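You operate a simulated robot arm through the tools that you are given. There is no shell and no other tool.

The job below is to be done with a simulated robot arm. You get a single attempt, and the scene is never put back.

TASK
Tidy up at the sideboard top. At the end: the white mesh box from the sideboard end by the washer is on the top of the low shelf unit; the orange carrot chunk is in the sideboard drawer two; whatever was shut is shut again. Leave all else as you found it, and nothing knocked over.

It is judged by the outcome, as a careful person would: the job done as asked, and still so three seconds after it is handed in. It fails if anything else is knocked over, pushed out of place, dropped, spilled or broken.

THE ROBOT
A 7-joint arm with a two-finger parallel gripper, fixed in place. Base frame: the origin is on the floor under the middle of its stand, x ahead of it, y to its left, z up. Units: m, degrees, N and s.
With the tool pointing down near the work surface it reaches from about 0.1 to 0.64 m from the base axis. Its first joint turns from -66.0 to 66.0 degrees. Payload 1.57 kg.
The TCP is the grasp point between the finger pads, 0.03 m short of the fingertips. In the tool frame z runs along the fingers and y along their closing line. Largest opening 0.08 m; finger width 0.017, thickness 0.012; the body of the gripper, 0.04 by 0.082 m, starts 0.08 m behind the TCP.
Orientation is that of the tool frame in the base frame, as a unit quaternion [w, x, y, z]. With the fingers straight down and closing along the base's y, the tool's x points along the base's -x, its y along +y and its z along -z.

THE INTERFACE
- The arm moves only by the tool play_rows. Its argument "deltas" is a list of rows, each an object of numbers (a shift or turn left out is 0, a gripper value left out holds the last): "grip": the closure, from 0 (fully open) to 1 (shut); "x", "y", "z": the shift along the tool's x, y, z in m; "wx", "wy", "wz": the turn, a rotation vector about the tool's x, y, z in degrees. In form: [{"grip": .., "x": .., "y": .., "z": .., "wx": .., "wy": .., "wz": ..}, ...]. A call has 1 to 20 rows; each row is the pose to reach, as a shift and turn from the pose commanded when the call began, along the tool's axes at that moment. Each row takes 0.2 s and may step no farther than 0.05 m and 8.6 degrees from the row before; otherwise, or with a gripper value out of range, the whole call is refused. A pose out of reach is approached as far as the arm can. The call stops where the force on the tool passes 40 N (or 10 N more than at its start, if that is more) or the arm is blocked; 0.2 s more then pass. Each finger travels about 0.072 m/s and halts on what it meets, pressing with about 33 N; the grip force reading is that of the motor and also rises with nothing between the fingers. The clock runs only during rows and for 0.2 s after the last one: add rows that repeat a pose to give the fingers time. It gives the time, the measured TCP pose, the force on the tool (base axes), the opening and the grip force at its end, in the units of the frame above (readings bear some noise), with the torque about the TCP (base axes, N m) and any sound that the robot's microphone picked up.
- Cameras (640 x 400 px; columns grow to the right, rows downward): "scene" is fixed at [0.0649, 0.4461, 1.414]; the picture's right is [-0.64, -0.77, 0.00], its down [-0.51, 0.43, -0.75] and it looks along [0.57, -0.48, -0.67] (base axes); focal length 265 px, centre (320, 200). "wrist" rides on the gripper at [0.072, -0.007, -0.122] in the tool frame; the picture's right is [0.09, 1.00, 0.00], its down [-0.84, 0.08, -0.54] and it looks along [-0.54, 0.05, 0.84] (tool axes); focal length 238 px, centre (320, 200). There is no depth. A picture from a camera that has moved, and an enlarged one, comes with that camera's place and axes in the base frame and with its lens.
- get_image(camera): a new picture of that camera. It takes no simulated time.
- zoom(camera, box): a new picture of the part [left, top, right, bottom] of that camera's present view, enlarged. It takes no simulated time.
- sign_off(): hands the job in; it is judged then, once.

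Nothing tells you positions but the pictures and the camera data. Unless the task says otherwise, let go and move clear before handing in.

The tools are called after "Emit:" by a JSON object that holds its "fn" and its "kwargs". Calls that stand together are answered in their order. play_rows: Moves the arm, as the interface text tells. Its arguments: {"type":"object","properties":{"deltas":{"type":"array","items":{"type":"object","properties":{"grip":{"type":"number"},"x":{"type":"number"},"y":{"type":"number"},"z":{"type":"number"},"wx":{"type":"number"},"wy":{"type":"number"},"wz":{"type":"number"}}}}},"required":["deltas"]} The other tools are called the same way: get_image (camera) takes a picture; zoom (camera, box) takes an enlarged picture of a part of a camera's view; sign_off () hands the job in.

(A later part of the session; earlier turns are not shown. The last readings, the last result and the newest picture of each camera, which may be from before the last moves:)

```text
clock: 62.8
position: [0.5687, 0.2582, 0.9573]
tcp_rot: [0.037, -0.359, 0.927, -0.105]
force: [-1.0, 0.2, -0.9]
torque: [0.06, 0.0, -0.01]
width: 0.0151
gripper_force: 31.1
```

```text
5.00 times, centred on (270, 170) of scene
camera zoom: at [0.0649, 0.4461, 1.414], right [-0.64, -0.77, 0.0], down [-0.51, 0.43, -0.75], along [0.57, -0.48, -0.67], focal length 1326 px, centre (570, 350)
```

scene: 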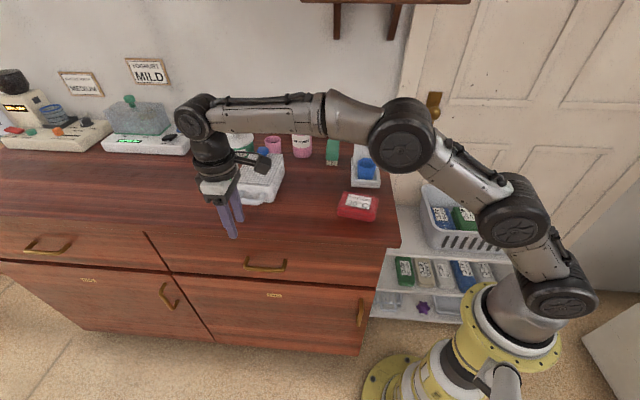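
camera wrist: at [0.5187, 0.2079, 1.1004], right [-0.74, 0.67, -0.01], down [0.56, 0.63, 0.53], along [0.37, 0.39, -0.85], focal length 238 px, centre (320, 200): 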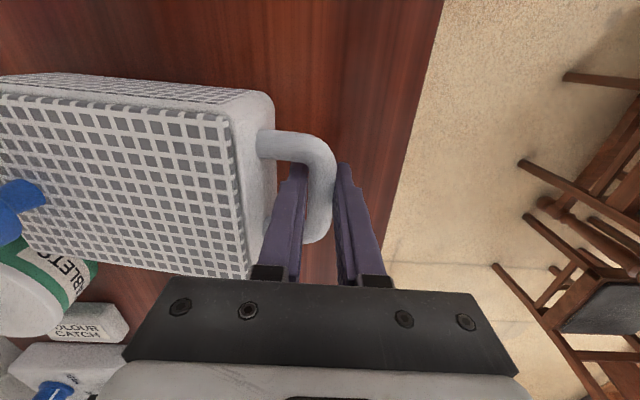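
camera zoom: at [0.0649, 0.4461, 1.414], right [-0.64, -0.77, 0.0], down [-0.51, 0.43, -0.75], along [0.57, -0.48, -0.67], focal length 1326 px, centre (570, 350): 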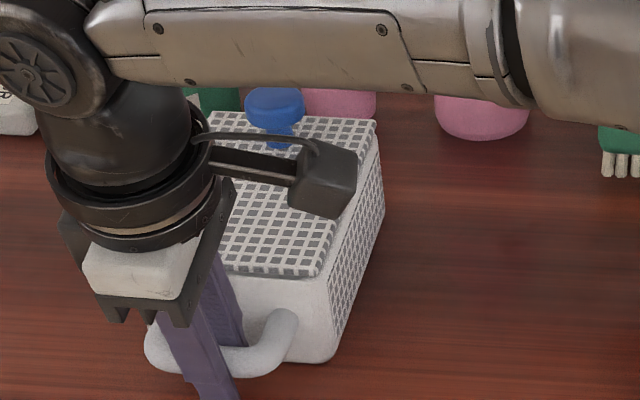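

The box stays flat while the bar simply rolls in the pads, so a plain pinch won't hold it level. My plan: slide the box about 10 cm toward the front edge so its handle overhangs, which lets me insert a tilted finger deeper, wedged between bar and box face, to hold the box level. Sliding now.

Emit:
{"fn": "play_rows", "kwargs": {"deltas": [{"x": 0.0006, "y": 0.0119, "z": -0.0027, "grip": 1.0}, {"x": 0.0012, "y": 0.0239, "z": -0.0054}, {"x": 0.0018, "y": 0.0358, "z": -0.0081}, {"x": 0.0023, "y": 0.0478, "z": -0.0108}, {"x": 0.0029, "y": 0.0597, "z": -0.0135}, {"x": 0.0035, "y": 0.0716, "z": -0.0162}, {"x": 0.0041, "y": 0.0836, "z": -0.0189}, {"x": 0.0047, "y": 0.0955, "z": -0.0216}, {"x": 0.0047, "y": 0.0955, "z": -0.0216}]}}

Emit:
{"fn": "get_image", "kwargs": {"camera": "wrist"}}

Emit:
{"fn": "zoom", "kwargs": {"camera": "scene", "box": [190, 120, 350, 260]}}

```text
clock: 64.8
position: [0.4979, 0.3244, 0.9578]
tcp_rot: [0.036, -0.36, 0.926, -0.105]
force: [-0.8, -0.2, -1.4]
torque: [0.06, -0.05, -0.03]
width: 0.015
gripper_force: 31.3
```

```text
taken
camera wrist: at [0.4324, 0.2933, 1.0791], right [-0.72, 0.65, -0.22], down [0.49, 0.71, 0.51], along [0.49, 0.26, -0.84], focal length 238 px, centre (320, 200)
```

wrist: 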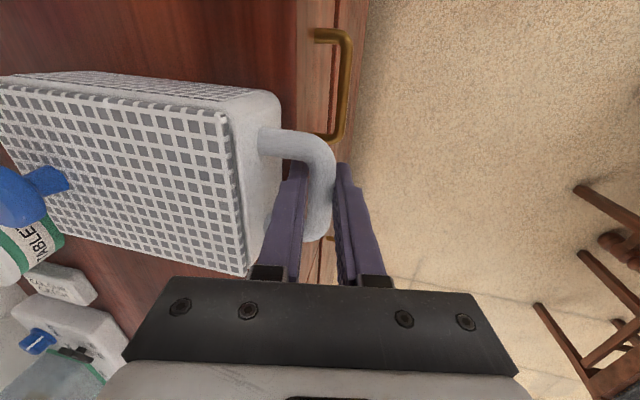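

```text
2.86 times, centred on (270, 190) of scene
camera zoom: at [0.0649, 0.4461, 1.414], right [-0.64, -0.77, 0.0], down [-0.51, 0.43, -0.75], along [0.57, -0.48, -0.67], focal length 758 px, centre (463, 229)
```

zoom: 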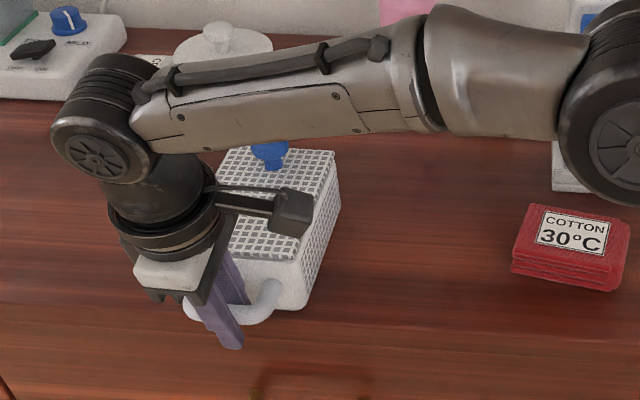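

The handle now overhangs the table edge and nothing else moved. I'm loosening slightly, tilting the tool to about 30°, and sliding deeper along the finger axis so the inner finger wedges between bar and face.

Emit:
{"fn": "play_rows", "kwargs": {"deltas": [{"grip": 0.725}, {"grip": 0.725}, {"wx": 4.5}, {"wx": 9}, {"wx": 13.5}, {"wx": 18}, {"wx": 18}]}}

Emit:
{"fn": "zoom", "kwargs": {"camera": "wrist", "box": [180, 80, 420, 290]}}

Emit:
{"fn": "zoom", "kwargs": {"camera": "scene", "box": [190, 140, 310, 240]}}

```text
clock: 66.4
position: [0.4988, 0.3265, 0.9579]
tcp_rot: [0.092, -0.35, 0.898, -0.249]
force: [-0.4, 0.1, -0.2]
torque: [-0.01, -0.02, 0.02]
width: 0.0219
gripper_force: 0.1
```

```text
1.90 times, centred on (300, 185) of wrist
camera zoom: at [0.4078, 0.3216, 1.0664], right [-0.65, 0.57, -0.51], down [0.39, 0.82, 0.42], along [0.65, 0.07, -0.75], focal length 454 px, centre (358, 229)
```

zoom: 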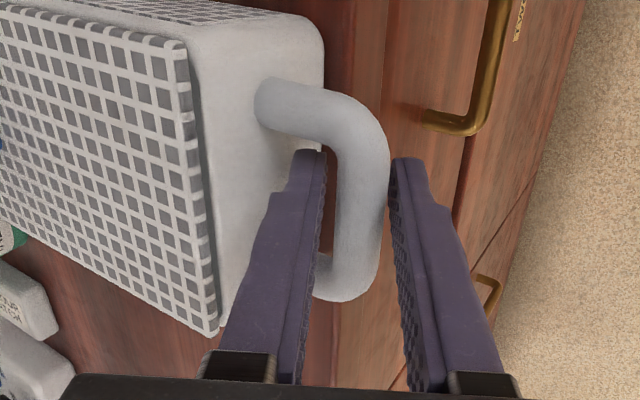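

```text
4.00 times, centred on (250, 190) of scene
camera zoom: at [0.0648, 0.4461, 1.414], right [-0.64, -0.77, 0.0], down [-0.51, 0.43, -0.75], along [0.57, -0.48, -0.67], focal length 1061 px, centre (600, 240)
```

zoom: 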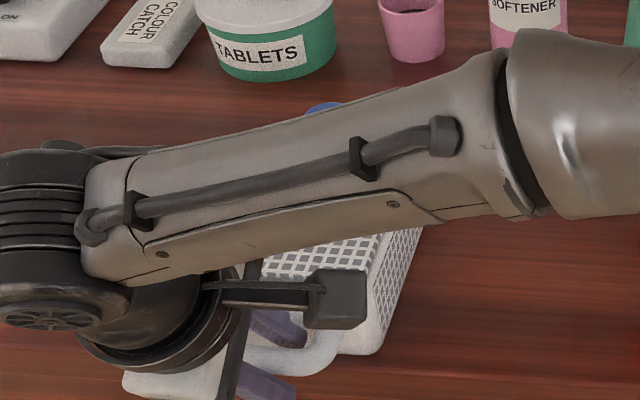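

Clear all around. Sliding 13 mm deeper along the fingers, with a 2 mm centring shift.

Emit:
{"fn": "play_rows", "kwargs": {"deltas": [{"y": 0.002, "z": 0.003}, {"y": 0.002, "z": 0.007}, {"y": 0.002, "z": 0.01}, {"y": 0.002, "z": 0.013}, {"y": 0.002, "z": 0.013}]}}

Emit:
{"fn": "zoom", "kwargs": {"camera": "wrist", "box": [180, 80, 420, 290]}}

```text
clock: 67.6
position: [0.5022, 0.3219, 0.9463]
tcp_rot: [0.093, -0.351, 0.898, -0.247]
force: [-0.4, 3.0, 6.8]
torque: [0.0, -0.03, 0.07]
width: 0.0225
gripper_force: 0.4
```

```text
1.90 times, centred on (300, 185) of wrist
camera zoom: at [0.4107, 0.3172, 1.0551], right [-0.65, 0.57, -0.51], down [0.39, 0.82, 0.42], along [0.66, 0.08, -0.75], focal length 454 px, centre (358, 229)
```

zoom: 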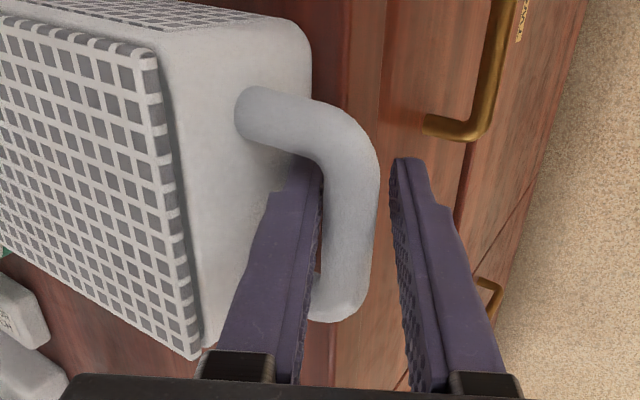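

The inner finger is now wedged lightly between bar and face (about 7 N reaction). Closing to clamp the bar, then a small test lift.

Emit:
{"fn": "play_rows", "kwargs": {"deltas": [{"grip": 0.8}, {"grip": 1.0}, {"grip": 1.0}, {"grip": 1.0}]}}

Emit:
{"fn": "play_rows", "kwargs": {"deltas": [{"y": -0.0026, "z": -0.0043, "grip": 1.0}, {"y": -0.0051, "z": -0.0086}, {"y": -0.0051, "z": -0.0086}]}}

Emit:
{"fn": "zoom", "kwargs": {"camera": "wrist", "box": [60, 60, 420, 290]}}

Emit:
{"fn": "get_image", "kwargs": {"camera": "scene"}}

```text
clock: 68.6
position: [0.5012, 0.3225, 0.9436]
tcp_rot: [0.09, -0.35, 0.899, -0.249]
force: [0.2, -1.4, -0.1]
torque: [0.05, 0.2, 0.03]
width: 0.0148
gripper_force: 31.0
```

```text
clock: 69.4
position: [0.5031, 0.3224, 0.9527]
tcp_rot: [0.092, -0.35, 0.898, -0.248]
force: [-0.7, -0.5, -0.9]
torque: [0.16, 0.18, 0.0]
width: 0.0151
gripper_force: 31.4
```

```text
1.74 times, centred on (240, 175) of wrist
camera zoom: at [0.4109, 0.3178, 1.0626], right [-0.65, 0.57, -0.51], down [0.39, 0.82, 0.42], along [0.65, 0.07, -0.75], focal length 414 px, centre (459, 244)
```

zoom: 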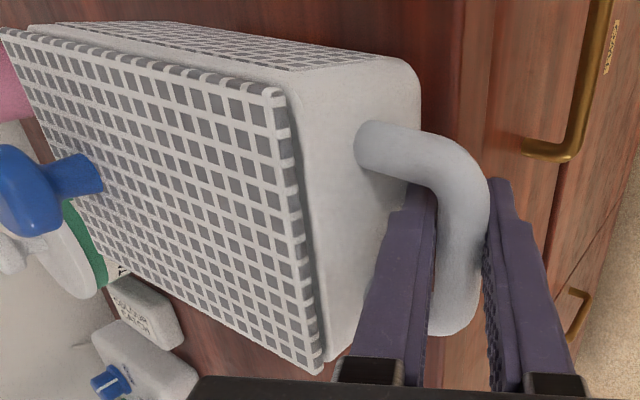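

```text
taken
```

scene: 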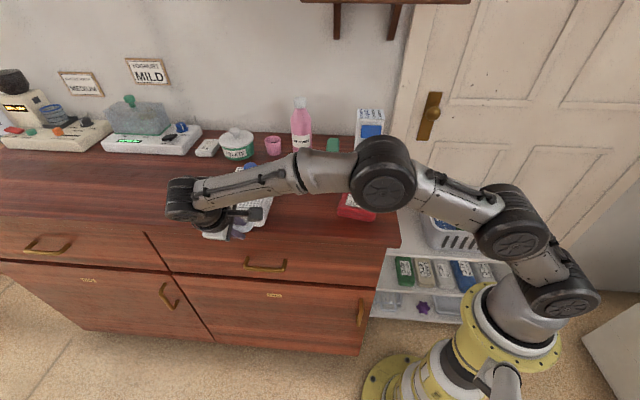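

The torque now reads about 0.24 N·m about the handle axis, so the wedge is carrying the box's moment. Lifting 2 cm more to confirm it stays level.

Emit:
{"fn": "play_rows", "kwargs": {"deltas": [{"y": -0.0034, "z": -0.0057}, {"y": -0.0068, "z": -0.0114}, {"y": -0.0102, "z": -0.0172}, {"y": -0.0102, "z": -0.0172}]}}

Emit:
{"fn": "zoom", "kwargs": {"camera": "wrist", "box": [60, 60, 420, 290]}}

Emit:
{"fn": "zoom", "kwargs": {"camera": "scene", "box": [180, 140, 320, 260]}}

```text
clock: 70.4
position: [0.5023, 0.3232, 0.9745]
tcp_rot: [0.093, -0.35, 0.898, -0.249]
force: [1.0, -1.0, -3.4]
torque: [0.15, 0.14, 0.0]
width: 0.0151
gripper_force: 31.4
```

```text
1.74 times, centred on (240, 175) of wrist
camera zoom: at [0.4117, 0.318, 1.0841], right [-0.65, 0.57, -0.51], down [0.39, 0.82, 0.42], along [0.65, 0.07, -0.75], focal length 414 px, centre (459, 244)
```

zoom: 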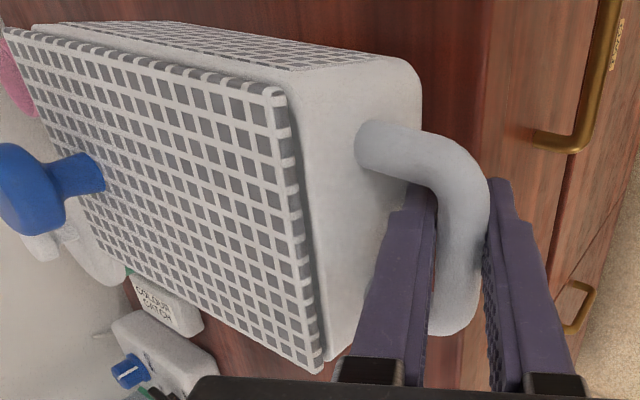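

```text
3.33 times, centred on (250, 200) of scene
camera zoom: at [0.0649, 0.4461, 1.414], right [-0.64, -0.77, 0.0], down [-0.51, 0.43, -0.75], along [0.57, -0.48, -0.67], focal length 884 px, centre (553, 200)
```

zoom: 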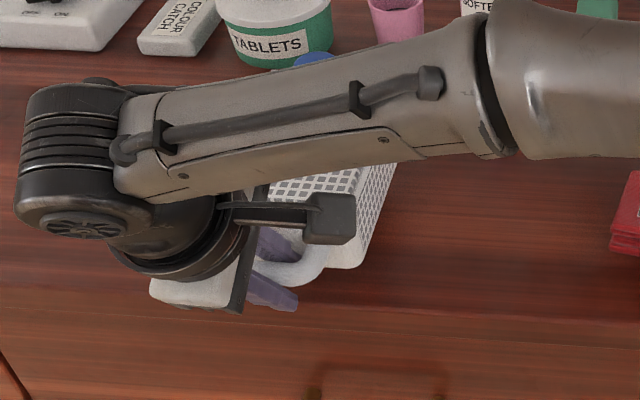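

The box is held level and rigid relative to the tool. Now I'm carrying it along the front of the sideboard toward the right end, rising so it clears the red pack and the dispenser tray.

Emit:
{"fn": "play_rows", "kwargs": {"deltas": [{"x": 0.006, "y": -0.004, "z": -0.006}, {"x": 0.018, "y": -0.0085, "z": -0.012}, {"x": 0.033, "y": -0.0135, "z": -0.018}, {"x": 0.049, "y": -0.018, "z": -0.023}, {"x": 0.065, "y": -0.022, "z": -0.027}, {"x": 0.081, "y": -0.026, "z": -0.031}, {"x": 0.097, "y": -0.03, "z": -0.034}, {"x": 0.113, "y": -0.034, "z": -0.037}, {"x": 0.129, "y": -0.038, "z": -0.04}, {"x": 0.145, "y": -0.042, "z": -0.044}, {"x": 0.157, "y": -0.045, "z": -0.046}, {"x": 0.1634, "y": -0.0463, "z": -0.047}, {"x": 0.1634, "y": -0.0463, "z": -0.047}]}}

Emit:
{"fn": "get_image", "kwargs": {"camera": "wrist"}}

Emit:
{"fn": "get_image", "kwargs": {"camera": "scene"}}

```text
clock: 73.2
position: [0.3942, 0.2022, 1.0405]
tcp_rot: [0.092, -0.35, 0.898, -0.249]
force: [-0.4, 0.3, -2.5]
torque: [0.14, 0.13, 0.02]
width: 0.0151
gripper_force: 31.0
```

```text
taken
camera wrist: at [0.303, 0.1973, 1.1499], right [-0.65, 0.57, -0.51], down [0.39, 0.82, 0.42], along [0.65, 0.07, -0.75], focal length 238 px, centre (320, 200)
```

wrist: 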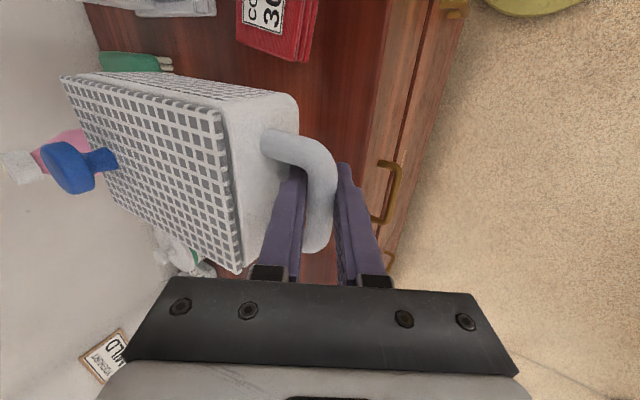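

```text
taken
```

scene: 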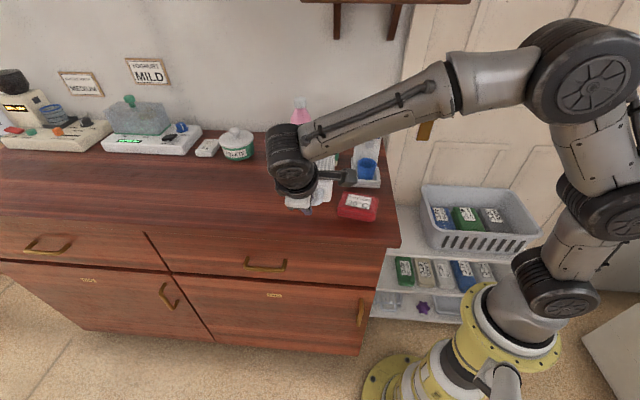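

Steady. Continuing toward the right end, drifting slightly inward to keep the wrist away from the robot's own base.

Emit:
{"fn": "play_rows", "kwargs": {"deltas": [{"x": 0.007, "y": -0.003, "z": -0.002}, {"x": 0.021, "y": -0.008, "z": -0.002}, {"x": 0.036, "y": -0.012, "z": 0.0}, {"x": 0.051, "y": -0.016, "z": 0.002}, {"x": 0.066, "y": -0.02, "z": 0.004}, {"x": 0.081, "y": -0.024, "z": 0.006}, {"x": 0.096, "y": -0.028, "z": 0.008}, {"x": 0.111, "y": -0.032, "z": 0.01}, {"x": 0.126, "y": -0.036, "z": 0.012}, {"x": 0.1399, "y": -0.0394, "z": 0.0131}, {"x": 0.1399, "y": -0.0394, "z": 0.0131}]}}

Emit:
{"fn": "get_image", "kwargs": {"camera": "wrist"}}

Emit:
{"fn": "get_image", "kwargs": {"camera": "scene"}}

```text
clock: 75.6
position: [0.3171, 0.0761, 1.0495]
tcp_rot: [0.092, -0.35, 0.899, -0.248]
force: [-0.3, -0.4, -2.3]
torque: [0.12, 0.14, 0.01]
width: 0.0149
gripper_force: 30.9
```

```text
taken
camera wrist: at [0.2253, 0.0712, 1.1589], right [-0.65, 0.57, -0.51], down [0.39, 0.82, 0.42], along [0.65, 0.07, -0.75], focal length 238 px, centre (320, 200)
```

wrist: 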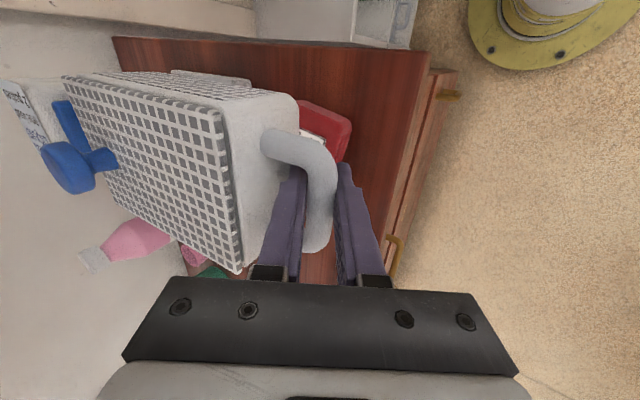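

```text
taken
```

scene: 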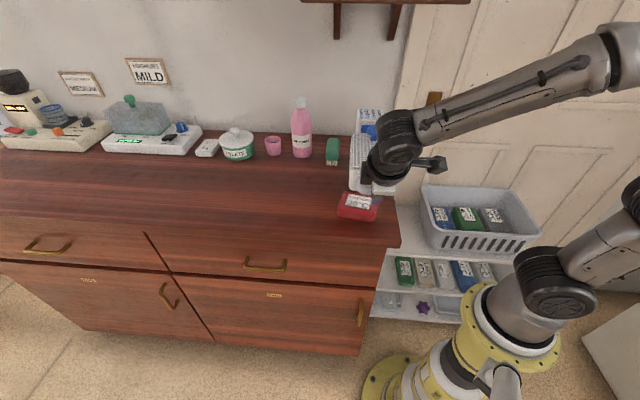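

Clear of the dispenser. Next I'm moving beyond the sideboard's right end, and squaring the box to the shelf by about 3°.

Emit:
{"fn": "play_rows", "kwargs": {"deltas": [{"x": 0.007, "y": -0.002, "z": 0.001}, {"x": 0.02, "y": -0.005, "z": 0.003}, {"x": 0.034, "y": -0.008, "z": 0.005}, {"x": 0.048, "y": -0.0115, "z": 0.0073}, {"x": 0.062, "y": -0.015, "z": 0.0094}, {"x": 0.076, "y": -0.018, "z": 0.0115}, {"x": 0.09, "y": -0.0215, "z": 0.0136}, {"x": 0.104, "y": -0.025, "z": 0.0157}, {"x": 0.117, "y": -0.028, "z": 0.0177}, {"x": 0.1263, "y": -0.0302, "z": 0.0191}, {"x": 0.1263, "y": -0.0302, "z": 0.0191, "wy": -0.6, "wz": -1.0}, {"x": 0.1263, "y": -0.0302, "z": 0.0191, "wy": -1.2, "wz": -2.0}, {"x": 0.1263, "y": -0.0302, "z": 0.0191, "wy": -1.73, "wz": -2.92}, {"x": 0.1263, "y": -0.0302, "z": 0.0191, "wy": -1.73, "wz": -2.92}]}}

Emit:
{"fn": "get_image", "kwargs": {"camera": "wrist"}}

Emit:
{"fn": "get_image", "kwargs": {"camera": "scene"}}

```text
clock: 78.6
position: [0.2476, -0.0345, 1.0504]
tcp_rot: [0.099, -0.377, 0.888, -0.245]
force: [-0.1, -0.4, -2.2]
torque: [0.12, 0.19, 0.03]
width: 0.0151
gripper_force: 31.0
```

```text
taken
camera wrist: at [0.1572, -0.0451, 1.1585], right [-0.68, 0.53, -0.51], down [0.34, 0.84, 0.42], along [0.65, 0.11, -0.75], focal length 238 px, centre (320, 200)
```

wrist: 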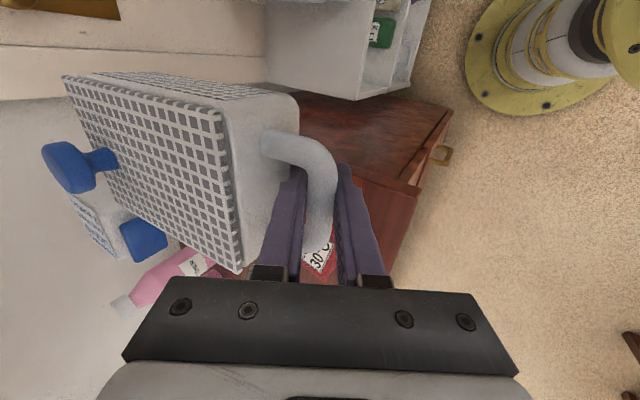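

```text
taken
```

scene: 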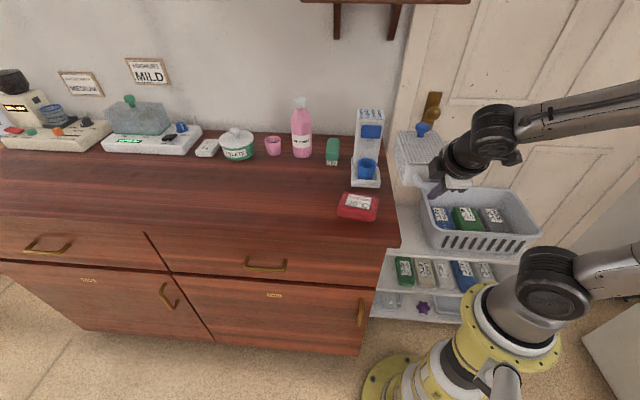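

The box is beyond the sideboard's end and squared up (yaw exactly 45°). Now moving it in over the shelf gap at height.

Emit:
{"fn": "play_rows", "kwargs": {"deltas": [{"x": 0.003, "y": -0.006, "z": 0.0036}, {"x": 0.008, "y": -0.018, "z": 0.0108}, {"x": 0.013, "y": -0.03, "z": 0.018}, {"x": 0.018, "y": -0.042, "z": 0.0252}, {"x": 0.023, "y": -0.054, "z": 0.0324}, {"x": 0.028, "y": -0.066, "z": 0.0396}, {"x": 0.033, "y": -0.078, "z": 0.0468}, {"x": 0.038, "y": -0.09, "z": 0.054}, {"x": 0.044, "y": -0.103, "z": 0.0616}, {"x": 0.0477, "y": -0.1115, "z": 0.0666}, {"x": 0.0477, "y": -0.1115, "z": 0.0666}]}}

Emit:
{"fn": "get_image", "kwargs": {"camera": "wrist"}}

Emit:
{"fn": "get_image", "kwargs": {"camera": "scene"}}

```text
clock: 81.0
position: [0.307, -0.1596, 1.0489]
tcp_rot: [0.099, -0.377, 0.888, -0.244]
force: [-0.5, -0.5, -2.8]
torque: [0.15, 0.14, 0.02]
width: 0.0151
gripper_force: 31.0
```

```text
taken
camera wrist: at [0.2176, -0.1707, 1.1598], right [-0.68, 0.53, -0.51], down [0.34, 0.84, 0.42], along [0.65, 0.11, -0.75], focal length 238 px, centre (320, 200)
```

wrist: 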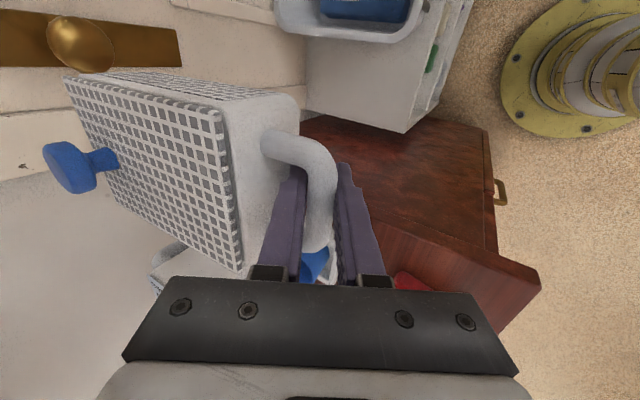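

```text
taken
```

scene: 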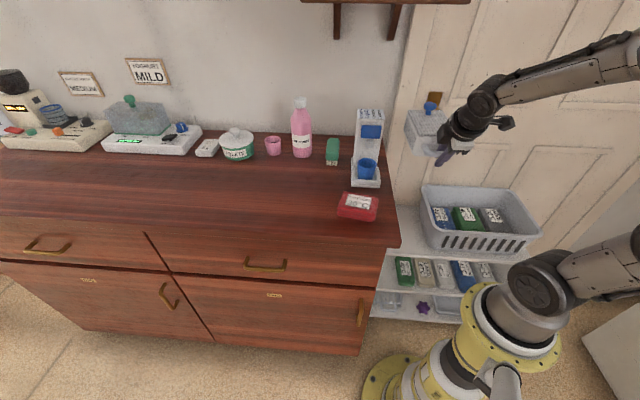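

Zooming to re-measure the shelf's corner and basket relative to the box before lowering.

Emit:
{"fn": "zoom", "kwargs": {"camera": "wrist", "box": [260, 0, 500, 150]}}

Emit:
{"fn": "zoom", "kwargs": {"camera": "scene", "box": [370, 80, 550, 260]}}

```text
2.67 times, centred on (380, 75) of wrist
camera zoom: at [0.2176, -0.1707, 1.1598], right [-0.68, 0.53, -0.51], down [0.34, 0.84, 0.42], along [0.65, 0.11, -0.75], focal length 636 px, centre (160, 533)
```

zoom: 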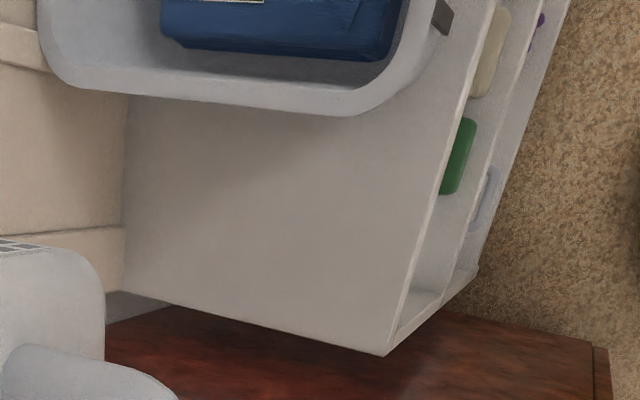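

```text
2.22 times, centred on (460, 170) of scene
camera zoom: at [0.0649, 0.446, 1.414], right [-0.64, -0.77, 0.0], down [-0.51, 0.43, -0.75], along [0.57, -0.48, -0.67], focal length 589 px, centre (9, 267)
```

zoom: 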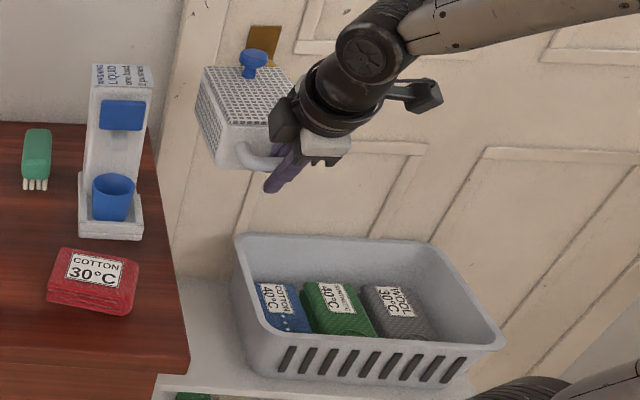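

Emit:
{"fn": "zoom", "kwargs": {"camera": "scene", "box": [395, 95, 475, 175]}}

```text
5.00 times, centred on (435, 135) of scene
camera zoom: at [0.0649, 0.446, 1.414], right [-0.64, -0.77, 0.0], down [-0.51, 0.43, -0.75], along [0.57, -0.48, -0.67], focal length 1326 px, centre (-255, 525)
```

zoom: 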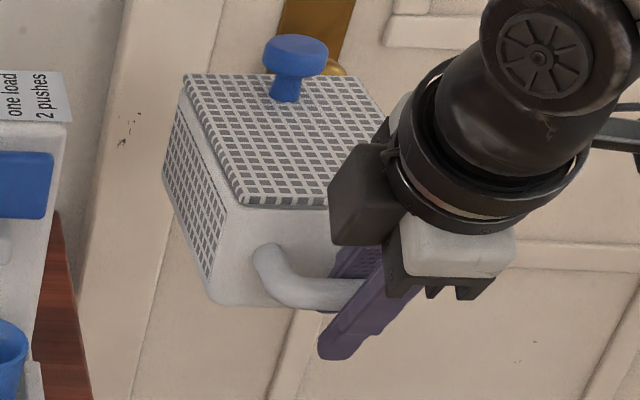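

Both cameras put the box centre at e≈0.113, about 1.5 cm too near the shelf's end, with the box level to within 3°. I'm shifting it 15 mm toward the basket side and 12 mm inward, trimming the tilt, then lowering to just above the basket rim.

Emit:
{"fn": "play_rows", "kwargs": {"deltas": [{"x": 0.005, "y": -0.0034, "z": 0.002, "wx": -0.9}, {"x": 0.0102, "y": -0.0068, "z": 0.004, "wx": -1.8}, {"x": 0.0152, "y": -0.0101, "z": 0.0061, "wx": -2.6}, {"x": 0.0151, "y": -0.0025, "z": 0.019, "wx": -2.6}, {"x": 0.0149, "y": 0.0102, "z": 0.0405, "wx": -2.6}, {"x": 0.0146, "y": 0.0229, "z": 0.062, "wx": -2.6}, {"x": 0.0144, "y": 0.0357, "z": 0.0836, "wx": -2.6}, {"x": 0.0142, "y": 0.0484, "z": 0.1051, "wx": -2.6}, {"x": 0.014, "y": 0.0612, "z": 0.1266, "wx": -2.6}, {"x": 0.0137, "y": 0.0739, "z": 0.1481, "wx": -2.6}, {"x": 0.0135, "y": 0.0867, "z": 0.1697, "wx": -2.6}, {"x": 0.0133, "y": 0.0994, "z": 0.1912, "wx": -2.6}, {"x": 0.013, "y": 0.11, "z": 0.209, "wx": -2.6}, {"x": 0.0129, "y": 0.1174, "z": 0.2214, "wx": -2.6}, {"x": 0.0129, "y": 0.1174, "z": 0.2214, "wx": -2.6}]}}

Emit:
{"fn": "get_image", "kwargs": {"camera": "wrist"}}

Emit:
{"fn": "get_image", "kwargs": {"camera": "scene"}}

```text
clock: 84.2
position: [0.3065, -0.1782, 0.8016]
tcp_rot: [0.091, -0.378, 0.893, -0.225]
force: [-0.2, 0.5, -2.3]
torque: [0.11, 0.16, -0.03]
width: 0.0151
gripper_force: 31.4
```

```text
taken
camera wrist: at [0.2194, -0.1926, 0.9122], right [-0.7, 0.54, -0.47], down [0.35, 0.83, 0.44], along [0.62, 0.14, -0.77], focal length 238 px, centre (320, 200)
```

wrist: 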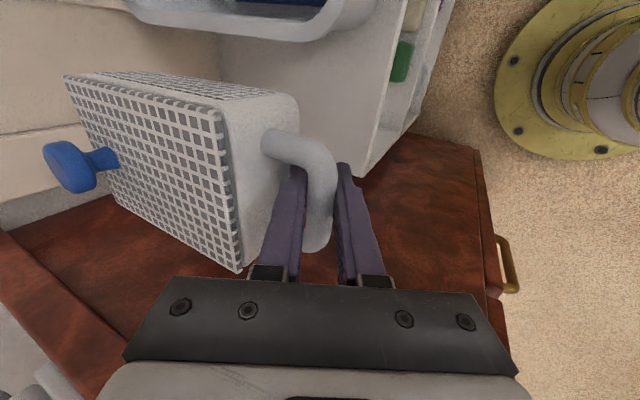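

```text
taken
```

scene: 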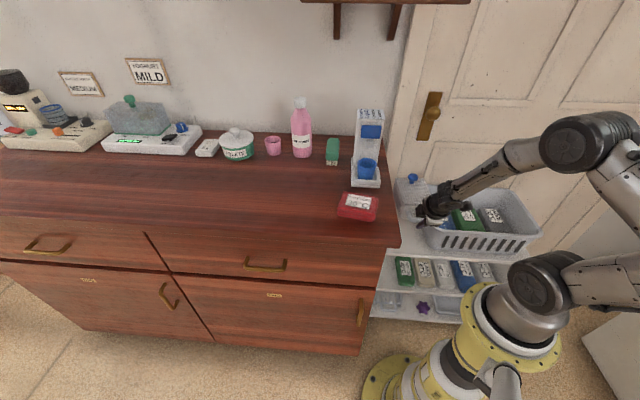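

Zooming to check the box against the shelf end, front edge and basket before the last stretch.

Emit:
{"fn": "zoom", "kwargs": {"camera": "wrist", "box": [60, 0, 460, 280]}}

Emit:
{"fn": "zoom", "kwargs": {"camera": "scene", "box": [370, 150, 490, 270]}}

```text
1.43 times, centred on (260, 140) of wrist
camera zoom: at [0.2194, -0.1926, 0.9122], right [-0.7, 0.54, -0.47], down [0.35, 0.83, 0.44], along [0.62, 0.14, -0.77], focal length 340 px, centre (406, 286)
```

zoom: 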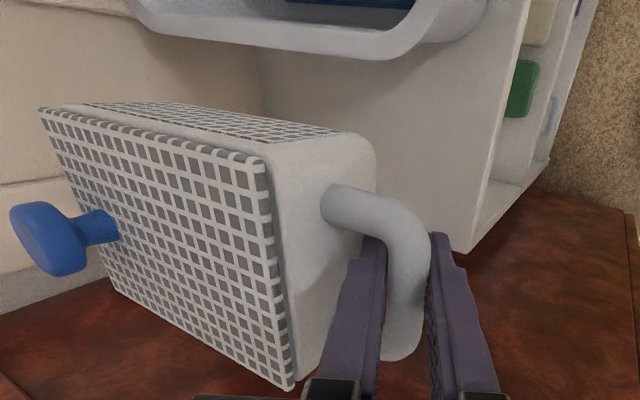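

```text
3.33 times, centred on (430, 210) of scene
camera zoom: at [0.0649, 0.446, 1.414], right [-0.64, -0.77, 0.0], down [-0.51, 0.43, -0.75], along [0.57, -0.48, -0.67], focal length 884 px, centre (-47, 167)
```

zoom: 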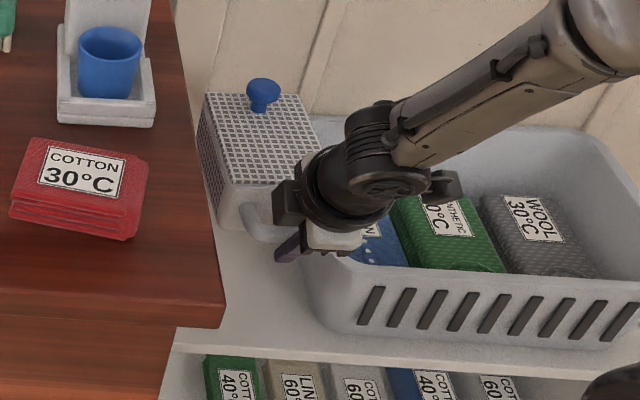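

Margins look fine; I'll shift 8 mm more toward the basket side for a safer margin at the shelf end, and lower another 8 cm.

Emit:
{"fn": "play_rows", "kwargs": {"deltas": [{"x": 0.004}, {"x": 0.008, "y": 0.003, "z": 0.006}, {"x": 0.008, "y": 0.0094, "z": 0.0176}, {"x": 0.008, "y": 0.0165, "z": 0.0308}, {"x": 0.0078, "y": 0.0235, "z": 0.044}, {"x": 0.0076, "y": 0.0306, "z": 0.0572}, {"x": 0.0075, "y": 0.0353, "z": 0.066}, {"x": 0.0074, "y": 0.0376, "z": 0.0704}, {"x": 0.0074, "y": 0.0376, "z": 0.0704}]}}

Emit:
{"fn": "get_image", "kwargs": {"camera": "wrist"}}

Emit:
{"fn": "zoom", "kwargs": {"camera": "scene", "box": [370, 150, 490, 270]}}

```text
clock: 86.2
position: [0.3009, -0.183, 0.7191]
tcp_rot: [0.091, -0.378, 0.893, -0.225]
force: [0.4, 0.3, -2.2]
torque: [0.12, 0.13, 0.02]
width: 0.0152
gripper_force: 30.8
```

```text
taken
camera wrist: at [0.214, -0.198, 0.8312], right [-0.7, 0.54, -0.47], down [0.35, 0.83, 0.43], along [0.62, 0.14, -0.77], focal length 238 px, centre (320, 200)
```

wrist: 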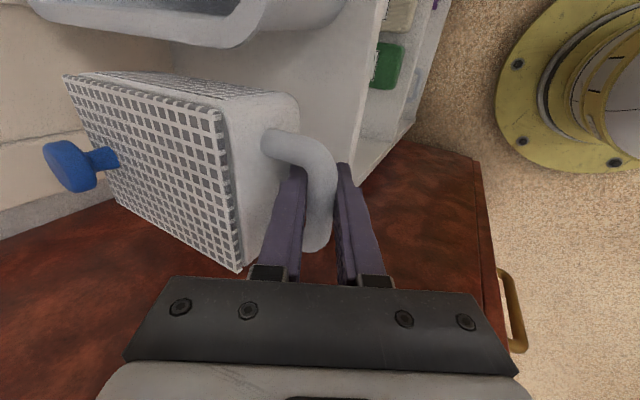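

```text
3.33 times, centred on (430, 210) of scene
camera zoom: at [0.0649, 0.446, 1.414], right [-0.64, -0.77, 0.0], down [-0.51, 0.43, -0.75], along [0.57, -0.48, -0.67], focal length 884 px, centre (-47, 167)
```

zoom: 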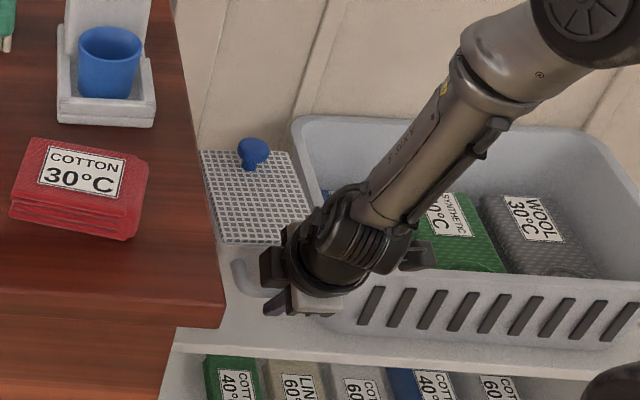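

Emit:
{"fn": "zoom", "kwargs": {"camera": "wrist", "box": [200, 60, 440, 260]}}

```text
2.00 times, centred on (320, 160) of wrist
camera zoom: at [0.214, -0.198, 0.8312], right [-0.7, 0.54, -0.47], down [0.35, 0.83, 0.43], along [0.62, 0.14, -0.77], focal length 477 px, centre (320, 280)
```

zoom: 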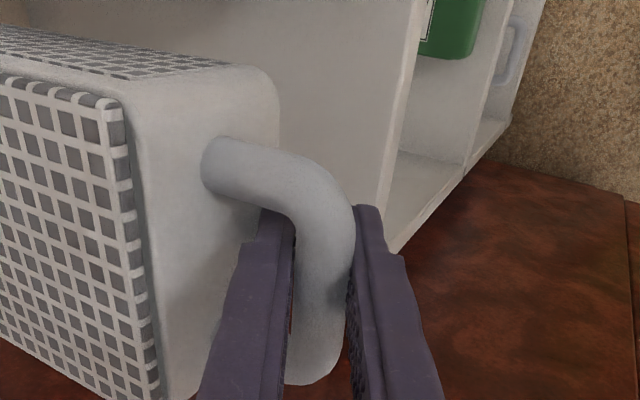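

The front edge is at n≈0.353; I'm backing off 6 mm so the outer finger passes in front of the shelf edge, and lowering in small steps while watching for the weight to come off.

Emit:
{"fn": "play_rows", "kwargs": {"deltas": [{"y": 0.0027, "z": -0.0014}, {"y": 0.0053, "z": -0.0028}, {"y": 0.01, "z": 0.006}, {"y": 0.0147, "z": 0.0148}, {"y": 0.0194, "z": 0.0236}, {"y": 0.0218, "z": 0.028}, {"y": 0.0218, "z": 0.028}]}}

Emit:
{"fn": "zoom", "kwargs": {"camera": "scene", "box": [370, 150, 490, 270]}}

Emit:
{"fn": "get_image", "kwargs": {"camera": "wrist"}}

```text
clock: 87.8
position: [0.2936, -0.1795, 0.6856]
tcp_rot: [0.091, -0.379, 0.893, -0.225]
force: [0.0, 0.4, -2.2]
torque: [0.12, 0.16, -0.01]
width: 0.0153
gripper_force: 31.0
```

```text
3.33 times, centred on (430, 210) of scene
camera zoom: at [0.0649, 0.446, 1.414], right [-0.64, -0.77, 0.0], down [-0.51, 0.43, -0.75], along [0.57, -0.48, -0.67], focal length 884 px, centre (-47, 167)
```

zoom: 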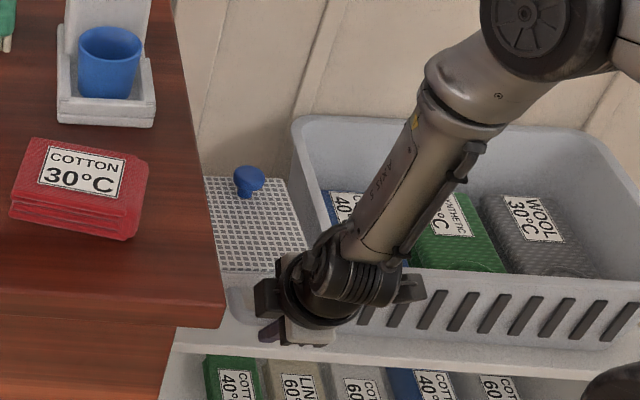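

```text
taken
camera wrist: at [0.2072, -0.1932, 0.7971], right [-0.7, 0.54, -0.47], down [0.35, 0.83, 0.43], along [0.62, 0.14, -0.77], focal length 238 px, centre (320, 200)
```

wrist: 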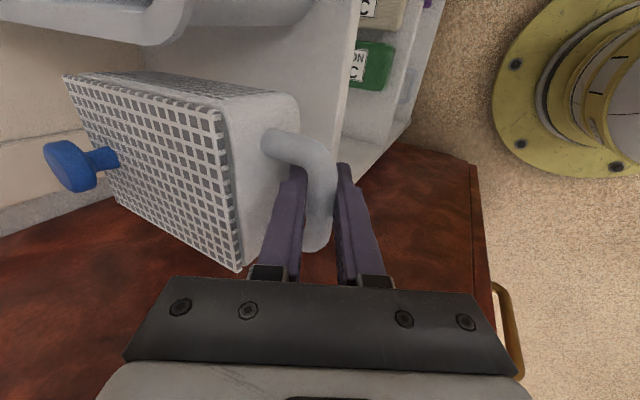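

No contact yet. Lowering in 8 mm steps.

Emit:
{"fn": "play_rows", "kwargs": {"deltas": [{"y": 0.0019, "z": 0.0035}, {"y": 0.0038, "z": 0.007}, {"y": 0.0038, "z": 0.007}]}}

Emit:
{"fn": "play_rows", "kwargs": {"deltas": [{"y": 0.0019, "z": 0.0035}, {"y": 0.0038, "z": 0.007}, {"y": 0.0038, "z": 0.007}]}}

```text
clock: 88.6
position: [0.295, -0.1791, 0.677]
tcp_rot: [0.09, -0.379, 0.893, -0.225]
force: [0.1, -0.3, -1.6]
torque: [0.1, 0.19, 0.02]
width: 0.0151
gripper_force: 31.1
```

```text
clock: 89.4
position: [0.2954, -0.1803, 0.6695]
tcp_rot: [0.091, -0.378, 0.893, -0.225]
force: [0.5, -0.3, -1.6]
torque: [0.12, 0.15, 0.0]
width: 0.0151
gripper_force: 31.1
```

Emit:
{"fn": "play_rows", "kwargs": {"deltas": [{"y": 0.0014, "z": 0.0026}, {"y": 0.0028, "z": 0.0053}, {"y": 0.0028, "z": 0.0053}]}}

Emit:
{"fn": "get_image", "kwargs": {"camera": "wrist"}}

Emit:
{"fn": "zoom", "kwargs": {"camera": "scene", "box": [370, 170, 490, 270]}}

```text
clock: 90.2
position: [0.2952, -0.1792, 0.6633]
tcp_rot: [0.092, -0.378, 0.893, -0.225]
force: [-0.5, -0.3, -2.3]
torque: [0.14, 0.17, -0.03]
width: 0.0148
gripper_force: 30.2
```

```text
taken
camera wrist: at [0.208, -0.1936, 0.7748], right [-0.7, 0.54, -0.47], down [0.35, 0.83, 0.43], along [0.62, 0.14, -0.77], focal length 238 px, centre (320, 200)
```

wrist: 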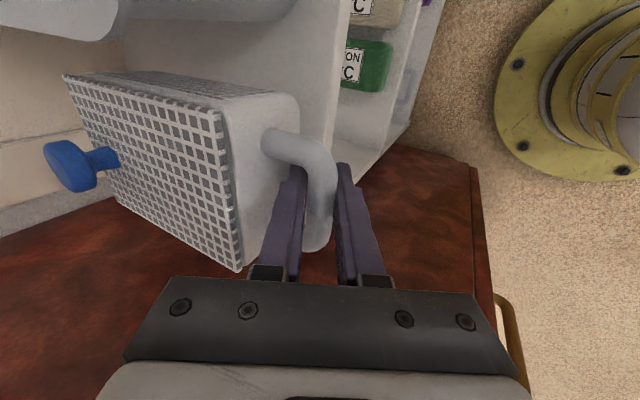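

```text
4.00 times, centred on (430, 220) of scene
camera zoom: at [0.0649, 0.446, 1.414], right [-0.64, -0.77, 0.0], down [-0.51, 0.43, -0.75], along [0.57, -0.48, -0.67], focal length 1061 px, centre (-120, 120)
```

zoom: 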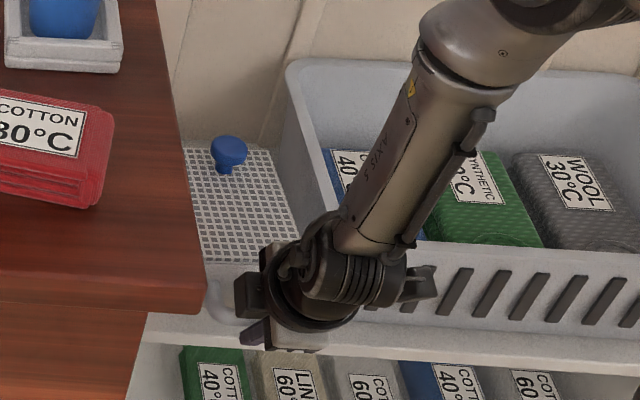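

Still hanging free. Continuing in 6 mm steps.

Emit:
{"fn": "play_rows", "kwargs": {"deltas": [{"y": 0.0014, "z": 0.0026}, {"y": 0.0028, "z": 0.0053}, {"y": 0.0028, "z": 0.0053}]}}

Emit:
{"fn": "play_rows", "kwargs": {"deltas": [{"y": 0.0014, "z": 0.0026}, {"y": 0.0028, "z": 0.0053}, {"y": 0.0028, "z": 0.0053}]}}

Emit:
{"fn": "zoom", "kwargs": {"camera": "wrist", "box": [200, 60, 440, 260]}}

```text
clock: 91.0
position: [0.2948, -0.1788, 0.6572]
tcp_rot: [0.091, -0.378, 0.893, -0.225]
force: [0.8, 0.3, -2.1]
torque: [0.13, 0.14, -0.03]
width: 0.015
gripper_force: 31.3
```

```text
clock: 91.8
position: [0.2956, -0.1804, 0.653]
tcp_rot: [0.091, -0.379, 0.893, -0.225]
force: [-0.1, -0.5, -2.0]
torque: [0.11, 0.17, 0.02]
width: 0.0152
gripper_force: 30.9
```

```text
2.00 times, centred on (320, 160) of wrist
camera zoom: at [0.2082, -0.1938, 0.7632], right [-0.7, 0.54, -0.47], down [0.35, 0.83, 0.43], along [0.62, 0.14, -0.77], focal length 477 px, centre (320, 280)
```

zoom: 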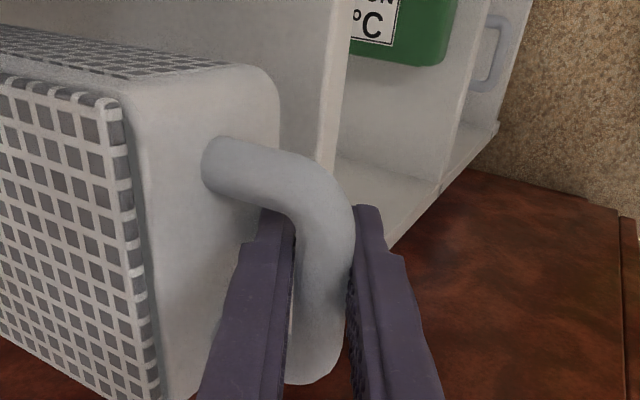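

The weight is still fully on the gripper; re-triangulating with the closer views gives a shelf top nearer z≈0.59. I'll shift 10 mm inward and keep lowering in controlled steps.

Emit:
{"fn": "play_rows", "kwargs": {"deltas": [{"y": -0.0044, "z": 0.0024}, {"y": -0.0088, "z": 0.0047}, {"y": -0.0064, "z": 0.0091}, {"y": -0.0041, "z": 0.0135}, {"y": -0.0017, "z": 0.0179}, {"y": -0.0017, "z": 0.0179}]}}

Emit:
{"fn": "play_rows", "kwargs": {"deltas": [{"y": 0.0019, "z": 0.0035}, {"y": 0.0038, "z": 0.007}, {"y": 0.0038, "z": 0.007}]}}

Emit:
{"fn": "zoom", "kwargs": {"camera": "wrist", "box": [200, 60, 440, 260]}}

Emit:
{"fn": "zoom", "kwargs": {"camera": "scene", "box": [370, 170, 490, 270]}}

```text
clock: 93.2
position: [0.3015, -0.1874, 0.6382]
tcp_rot: [0.091, -0.379, 0.893, -0.226]
force: [0.1, 0.8, -1.6]
torque: [0.13, 0.15, -0.01]
width: 0.0151
gripper_force: 31.5
```

```text
clock: 94.0
position: [0.3025, -0.1873, 0.6297]
tcp_rot: [0.09, -0.379, 0.893, -0.224]
force: [1.1, -0.2, -3.0]
torque: [0.13, 0.14, -0.01]
width: 0.0151
gripper_force: 31.8
```

```text
2.00 times, centred on (320, 160) of wrist
camera zoom: at [0.2154, -0.2007, 0.7404], right [-0.7, 0.54, -0.47], down [0.35, 0.83, 0.43], along [0.62, 0.14, -0.77], focal length 477 px, centre (320, 280)
```

zoom: 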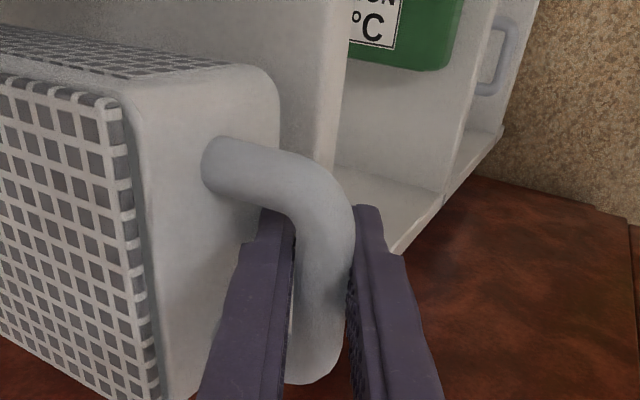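

```text
4.00 times, centred on (430, 220) of scene
camera zoom: at [0.0649, 0.446, 1.414], right [-0.64, -0.77, 0.0], down [-0.51, 0.43, -0.75], along [0.57, -0.48, -0.67], focal length 1061 px, centre (-120, 120)
```

zoom: 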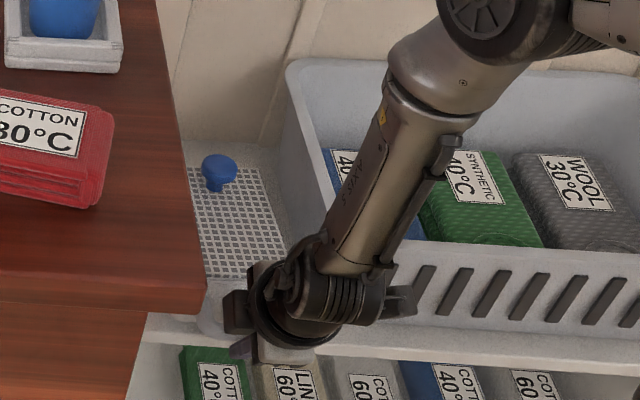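

I need to see exactly where the box's front bottom is against the shelf edge. Zooming tighter.

Emit:
{"fn": "zoom", "kwargs": {"camera": "scene", "box": [395, 225, 455, 262]}}

Emit:
{"fn": "zoom", "kwargs": {"camera": "wrist", "box": [270, 60, 400, 180]}}

```text
10.67 times, centred on (425, 244) of scene
camera zoom: at [0.0649, 0.446, 1.414], right [-0.64, -0.77, 0.0], down [-0.51, 0.43, -0.75], along [0.57, -0.48, -0.67], focal length 2829 px, centre (-800, -264)
```

zoom: 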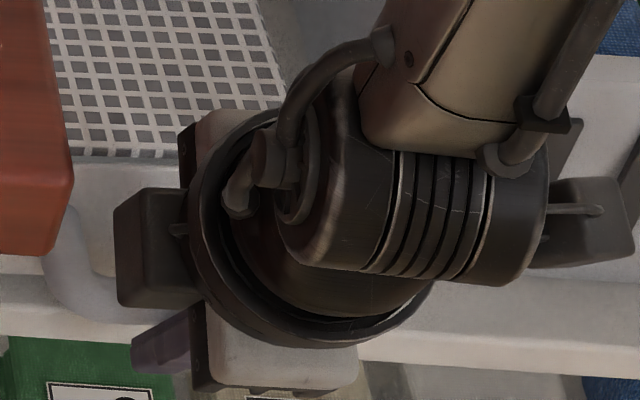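

```text
3.33 times, centred on (335, 120) of wrist
camera zoom: at [0.2154, -0.2007, 0.7404], right [-0.7, 0.54, -0.47], down [0.35, 0.83, 0.43], along [0.62, 0.14, -0.77], focal length 794 px, centre (270, 467)
```

zoom: 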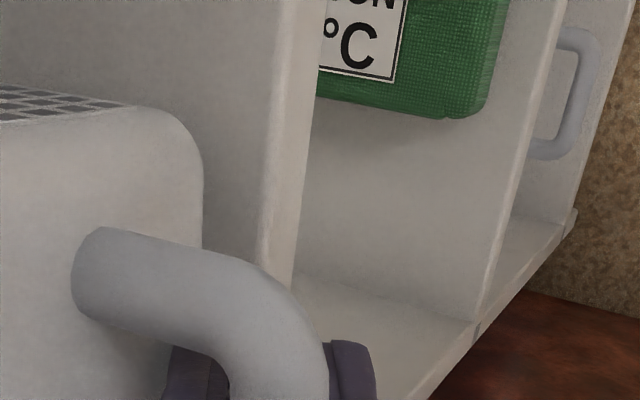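

That gives a consistent answer: shelf top z≈0.587 with its front edge at n≈0.373. I'll move 10 mm further in and lower in small steps to contact.

Emit:
{"fn": "play_rows", "kwargs": {"deltas": [{"y": -0.0044, "z": 0.0024}, {"y": -0.0088, "z": 0.0047}, {"y": -0.0069, "z": 0.0082}, {"y": -0.0055, "z": 0.0109}, {"y": -0.0055, "z": 0.0109}]}}

Emit:
{"fn": "play_rows", "kwargs": {"deltas": [{"y": 0.0009, "z": 0.0018}, {"y": 0.0019, "z": 0.0035}, {"y": 0.0019, "z": 0.0035}]}}

Emit:
{"fn": "play_rows", "kwargs": {"deltas": [{"y": 0.0009, "z": 0.0018}, {"y": 0.0019, "z": 0.0035}, {"y": 0.0019, "z": 0.0035}]}}

```text
clock: 95.2
position: [0.3092, -0.1918, 0.6224]
tcp_rot: [0.091, -0.378, 0.893, -0.225]
force: [-0.1, -0.4, -1.2]
torque: [-0.1, -0.06, -0.01]
width: 0.0153
gripper_force: 31.5
```

```text
clock: 96.0
position: [0.31, -0.1948, 0.6184]
tcp_rot: [0.091, -0.379, 0.893, -0.226]
force: [0.2, -0.5, -0.1]
torque: [-0.02, -0.01, -0.08]
width: 0.0152
gripper_force: 31.4
```

```text
clock: 96.8
position: [0.31, -0.1941, 0.6133]
tcp_rot: [0.09, -0.378, 0.894, -0.224]
force: [-2.7, 5.0, 9.9]
torque: [0.18, -0.25, 0.22]
width: 0.0153
gripper_force: 31.0
```

Contact: the weight came off and the reaction is now +10 N. I'm easing up 3 mm to relax, then inspecting.

Emit:
{"fn": "play_rows", "kwargs": {"deltas": [{"y": -0.0014, "z": -0.0026}, {"y": -0.0014, "z": -0.0026}]}}

Emit:
{"fn": "get_image", "kwargs": {"camera": "wrist"}}

Emit:
{"fn": "zoom", "kwargs": {"camera": "scene", "box": [380, 180, 500, 270]}}

```text
clock: 97.4
position: [0.3082, -0.1949, 0.6161]
tcp_rot: [0.09, -0.378, 0.894, -0.225]
force: [-0.1, -0.3, -1.2]
torque: [0.1, 0.17, -0.02]
width: 0.0152
gripper_force: 31.2
```

```text
taken
camera wrist: at [0.2222, -0.2079, 0.7272], right [-0.7, 0.54, -0.47], down [0.35, 0.83, 0.43], along [0.62, 0.14, -0.77], focal length 238 px, centre (320, 200)
```

wrist: 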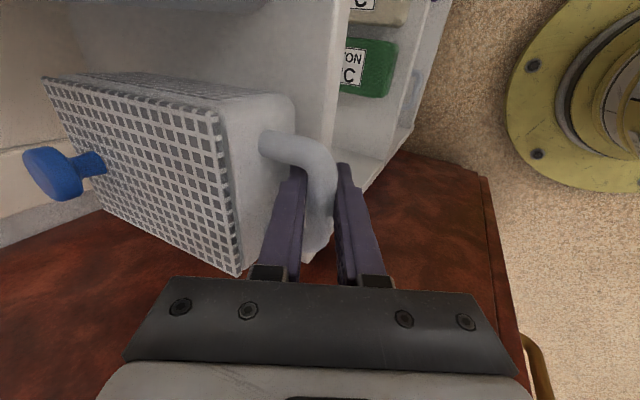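

```text
4.44 times, centred on (440, 225) of scene
camera zoom: at [0.0649, 0.446, 1.414], right [-0.64, -0.77, 0.0], down [-0.51, 0.43, -0.75], along [0.57, -0.48, -0.67], focal length 1179 px, centre (-213, 89)
```

zoom: 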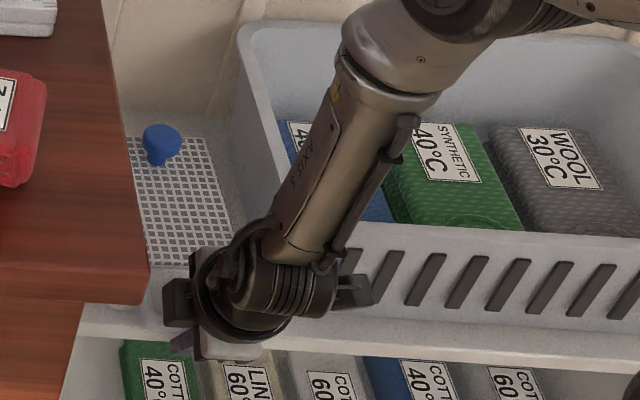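

Emit:
{"fn": "zoom", "kwargs": {"camera": "wrist", "box": [200, 90, 440, 290]}}

Emit:
{"fn": "zoom", "kwargs": {"camera": "wrist", "box": [0, 40, 300, 290]}}

```text
2.00 times, centred on (320, 190) of wrist
camera zoom: at [0.2222, -0.2079, 0.7272], right [-0.7, 0.54, -0.47], down [0.35, 0.83, 0.43], along [0.62, 0.14, -0.77], focal length 477 px, centre (320, 220)
```

zoom: 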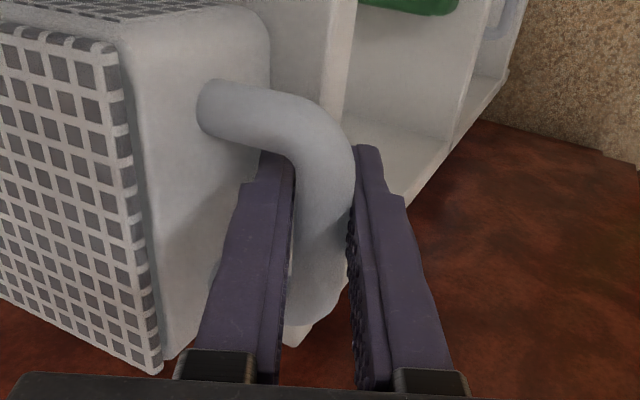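

```text
1.60 times, centred on (150, 165) of wrist
camera zoom: at [0.2222, -0.2079, 0.7272], right [-0.7, 0.54, -0.47], down [0.35, 0.83, 0.43], along [0.62, 0.14, -0.77], focal length 381 px, centre (592, 256)
```

zoom: 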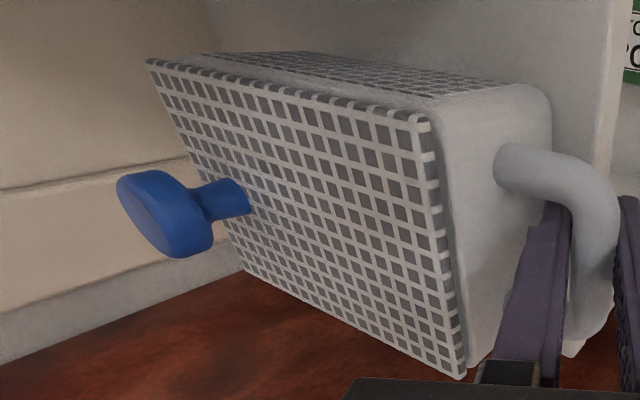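

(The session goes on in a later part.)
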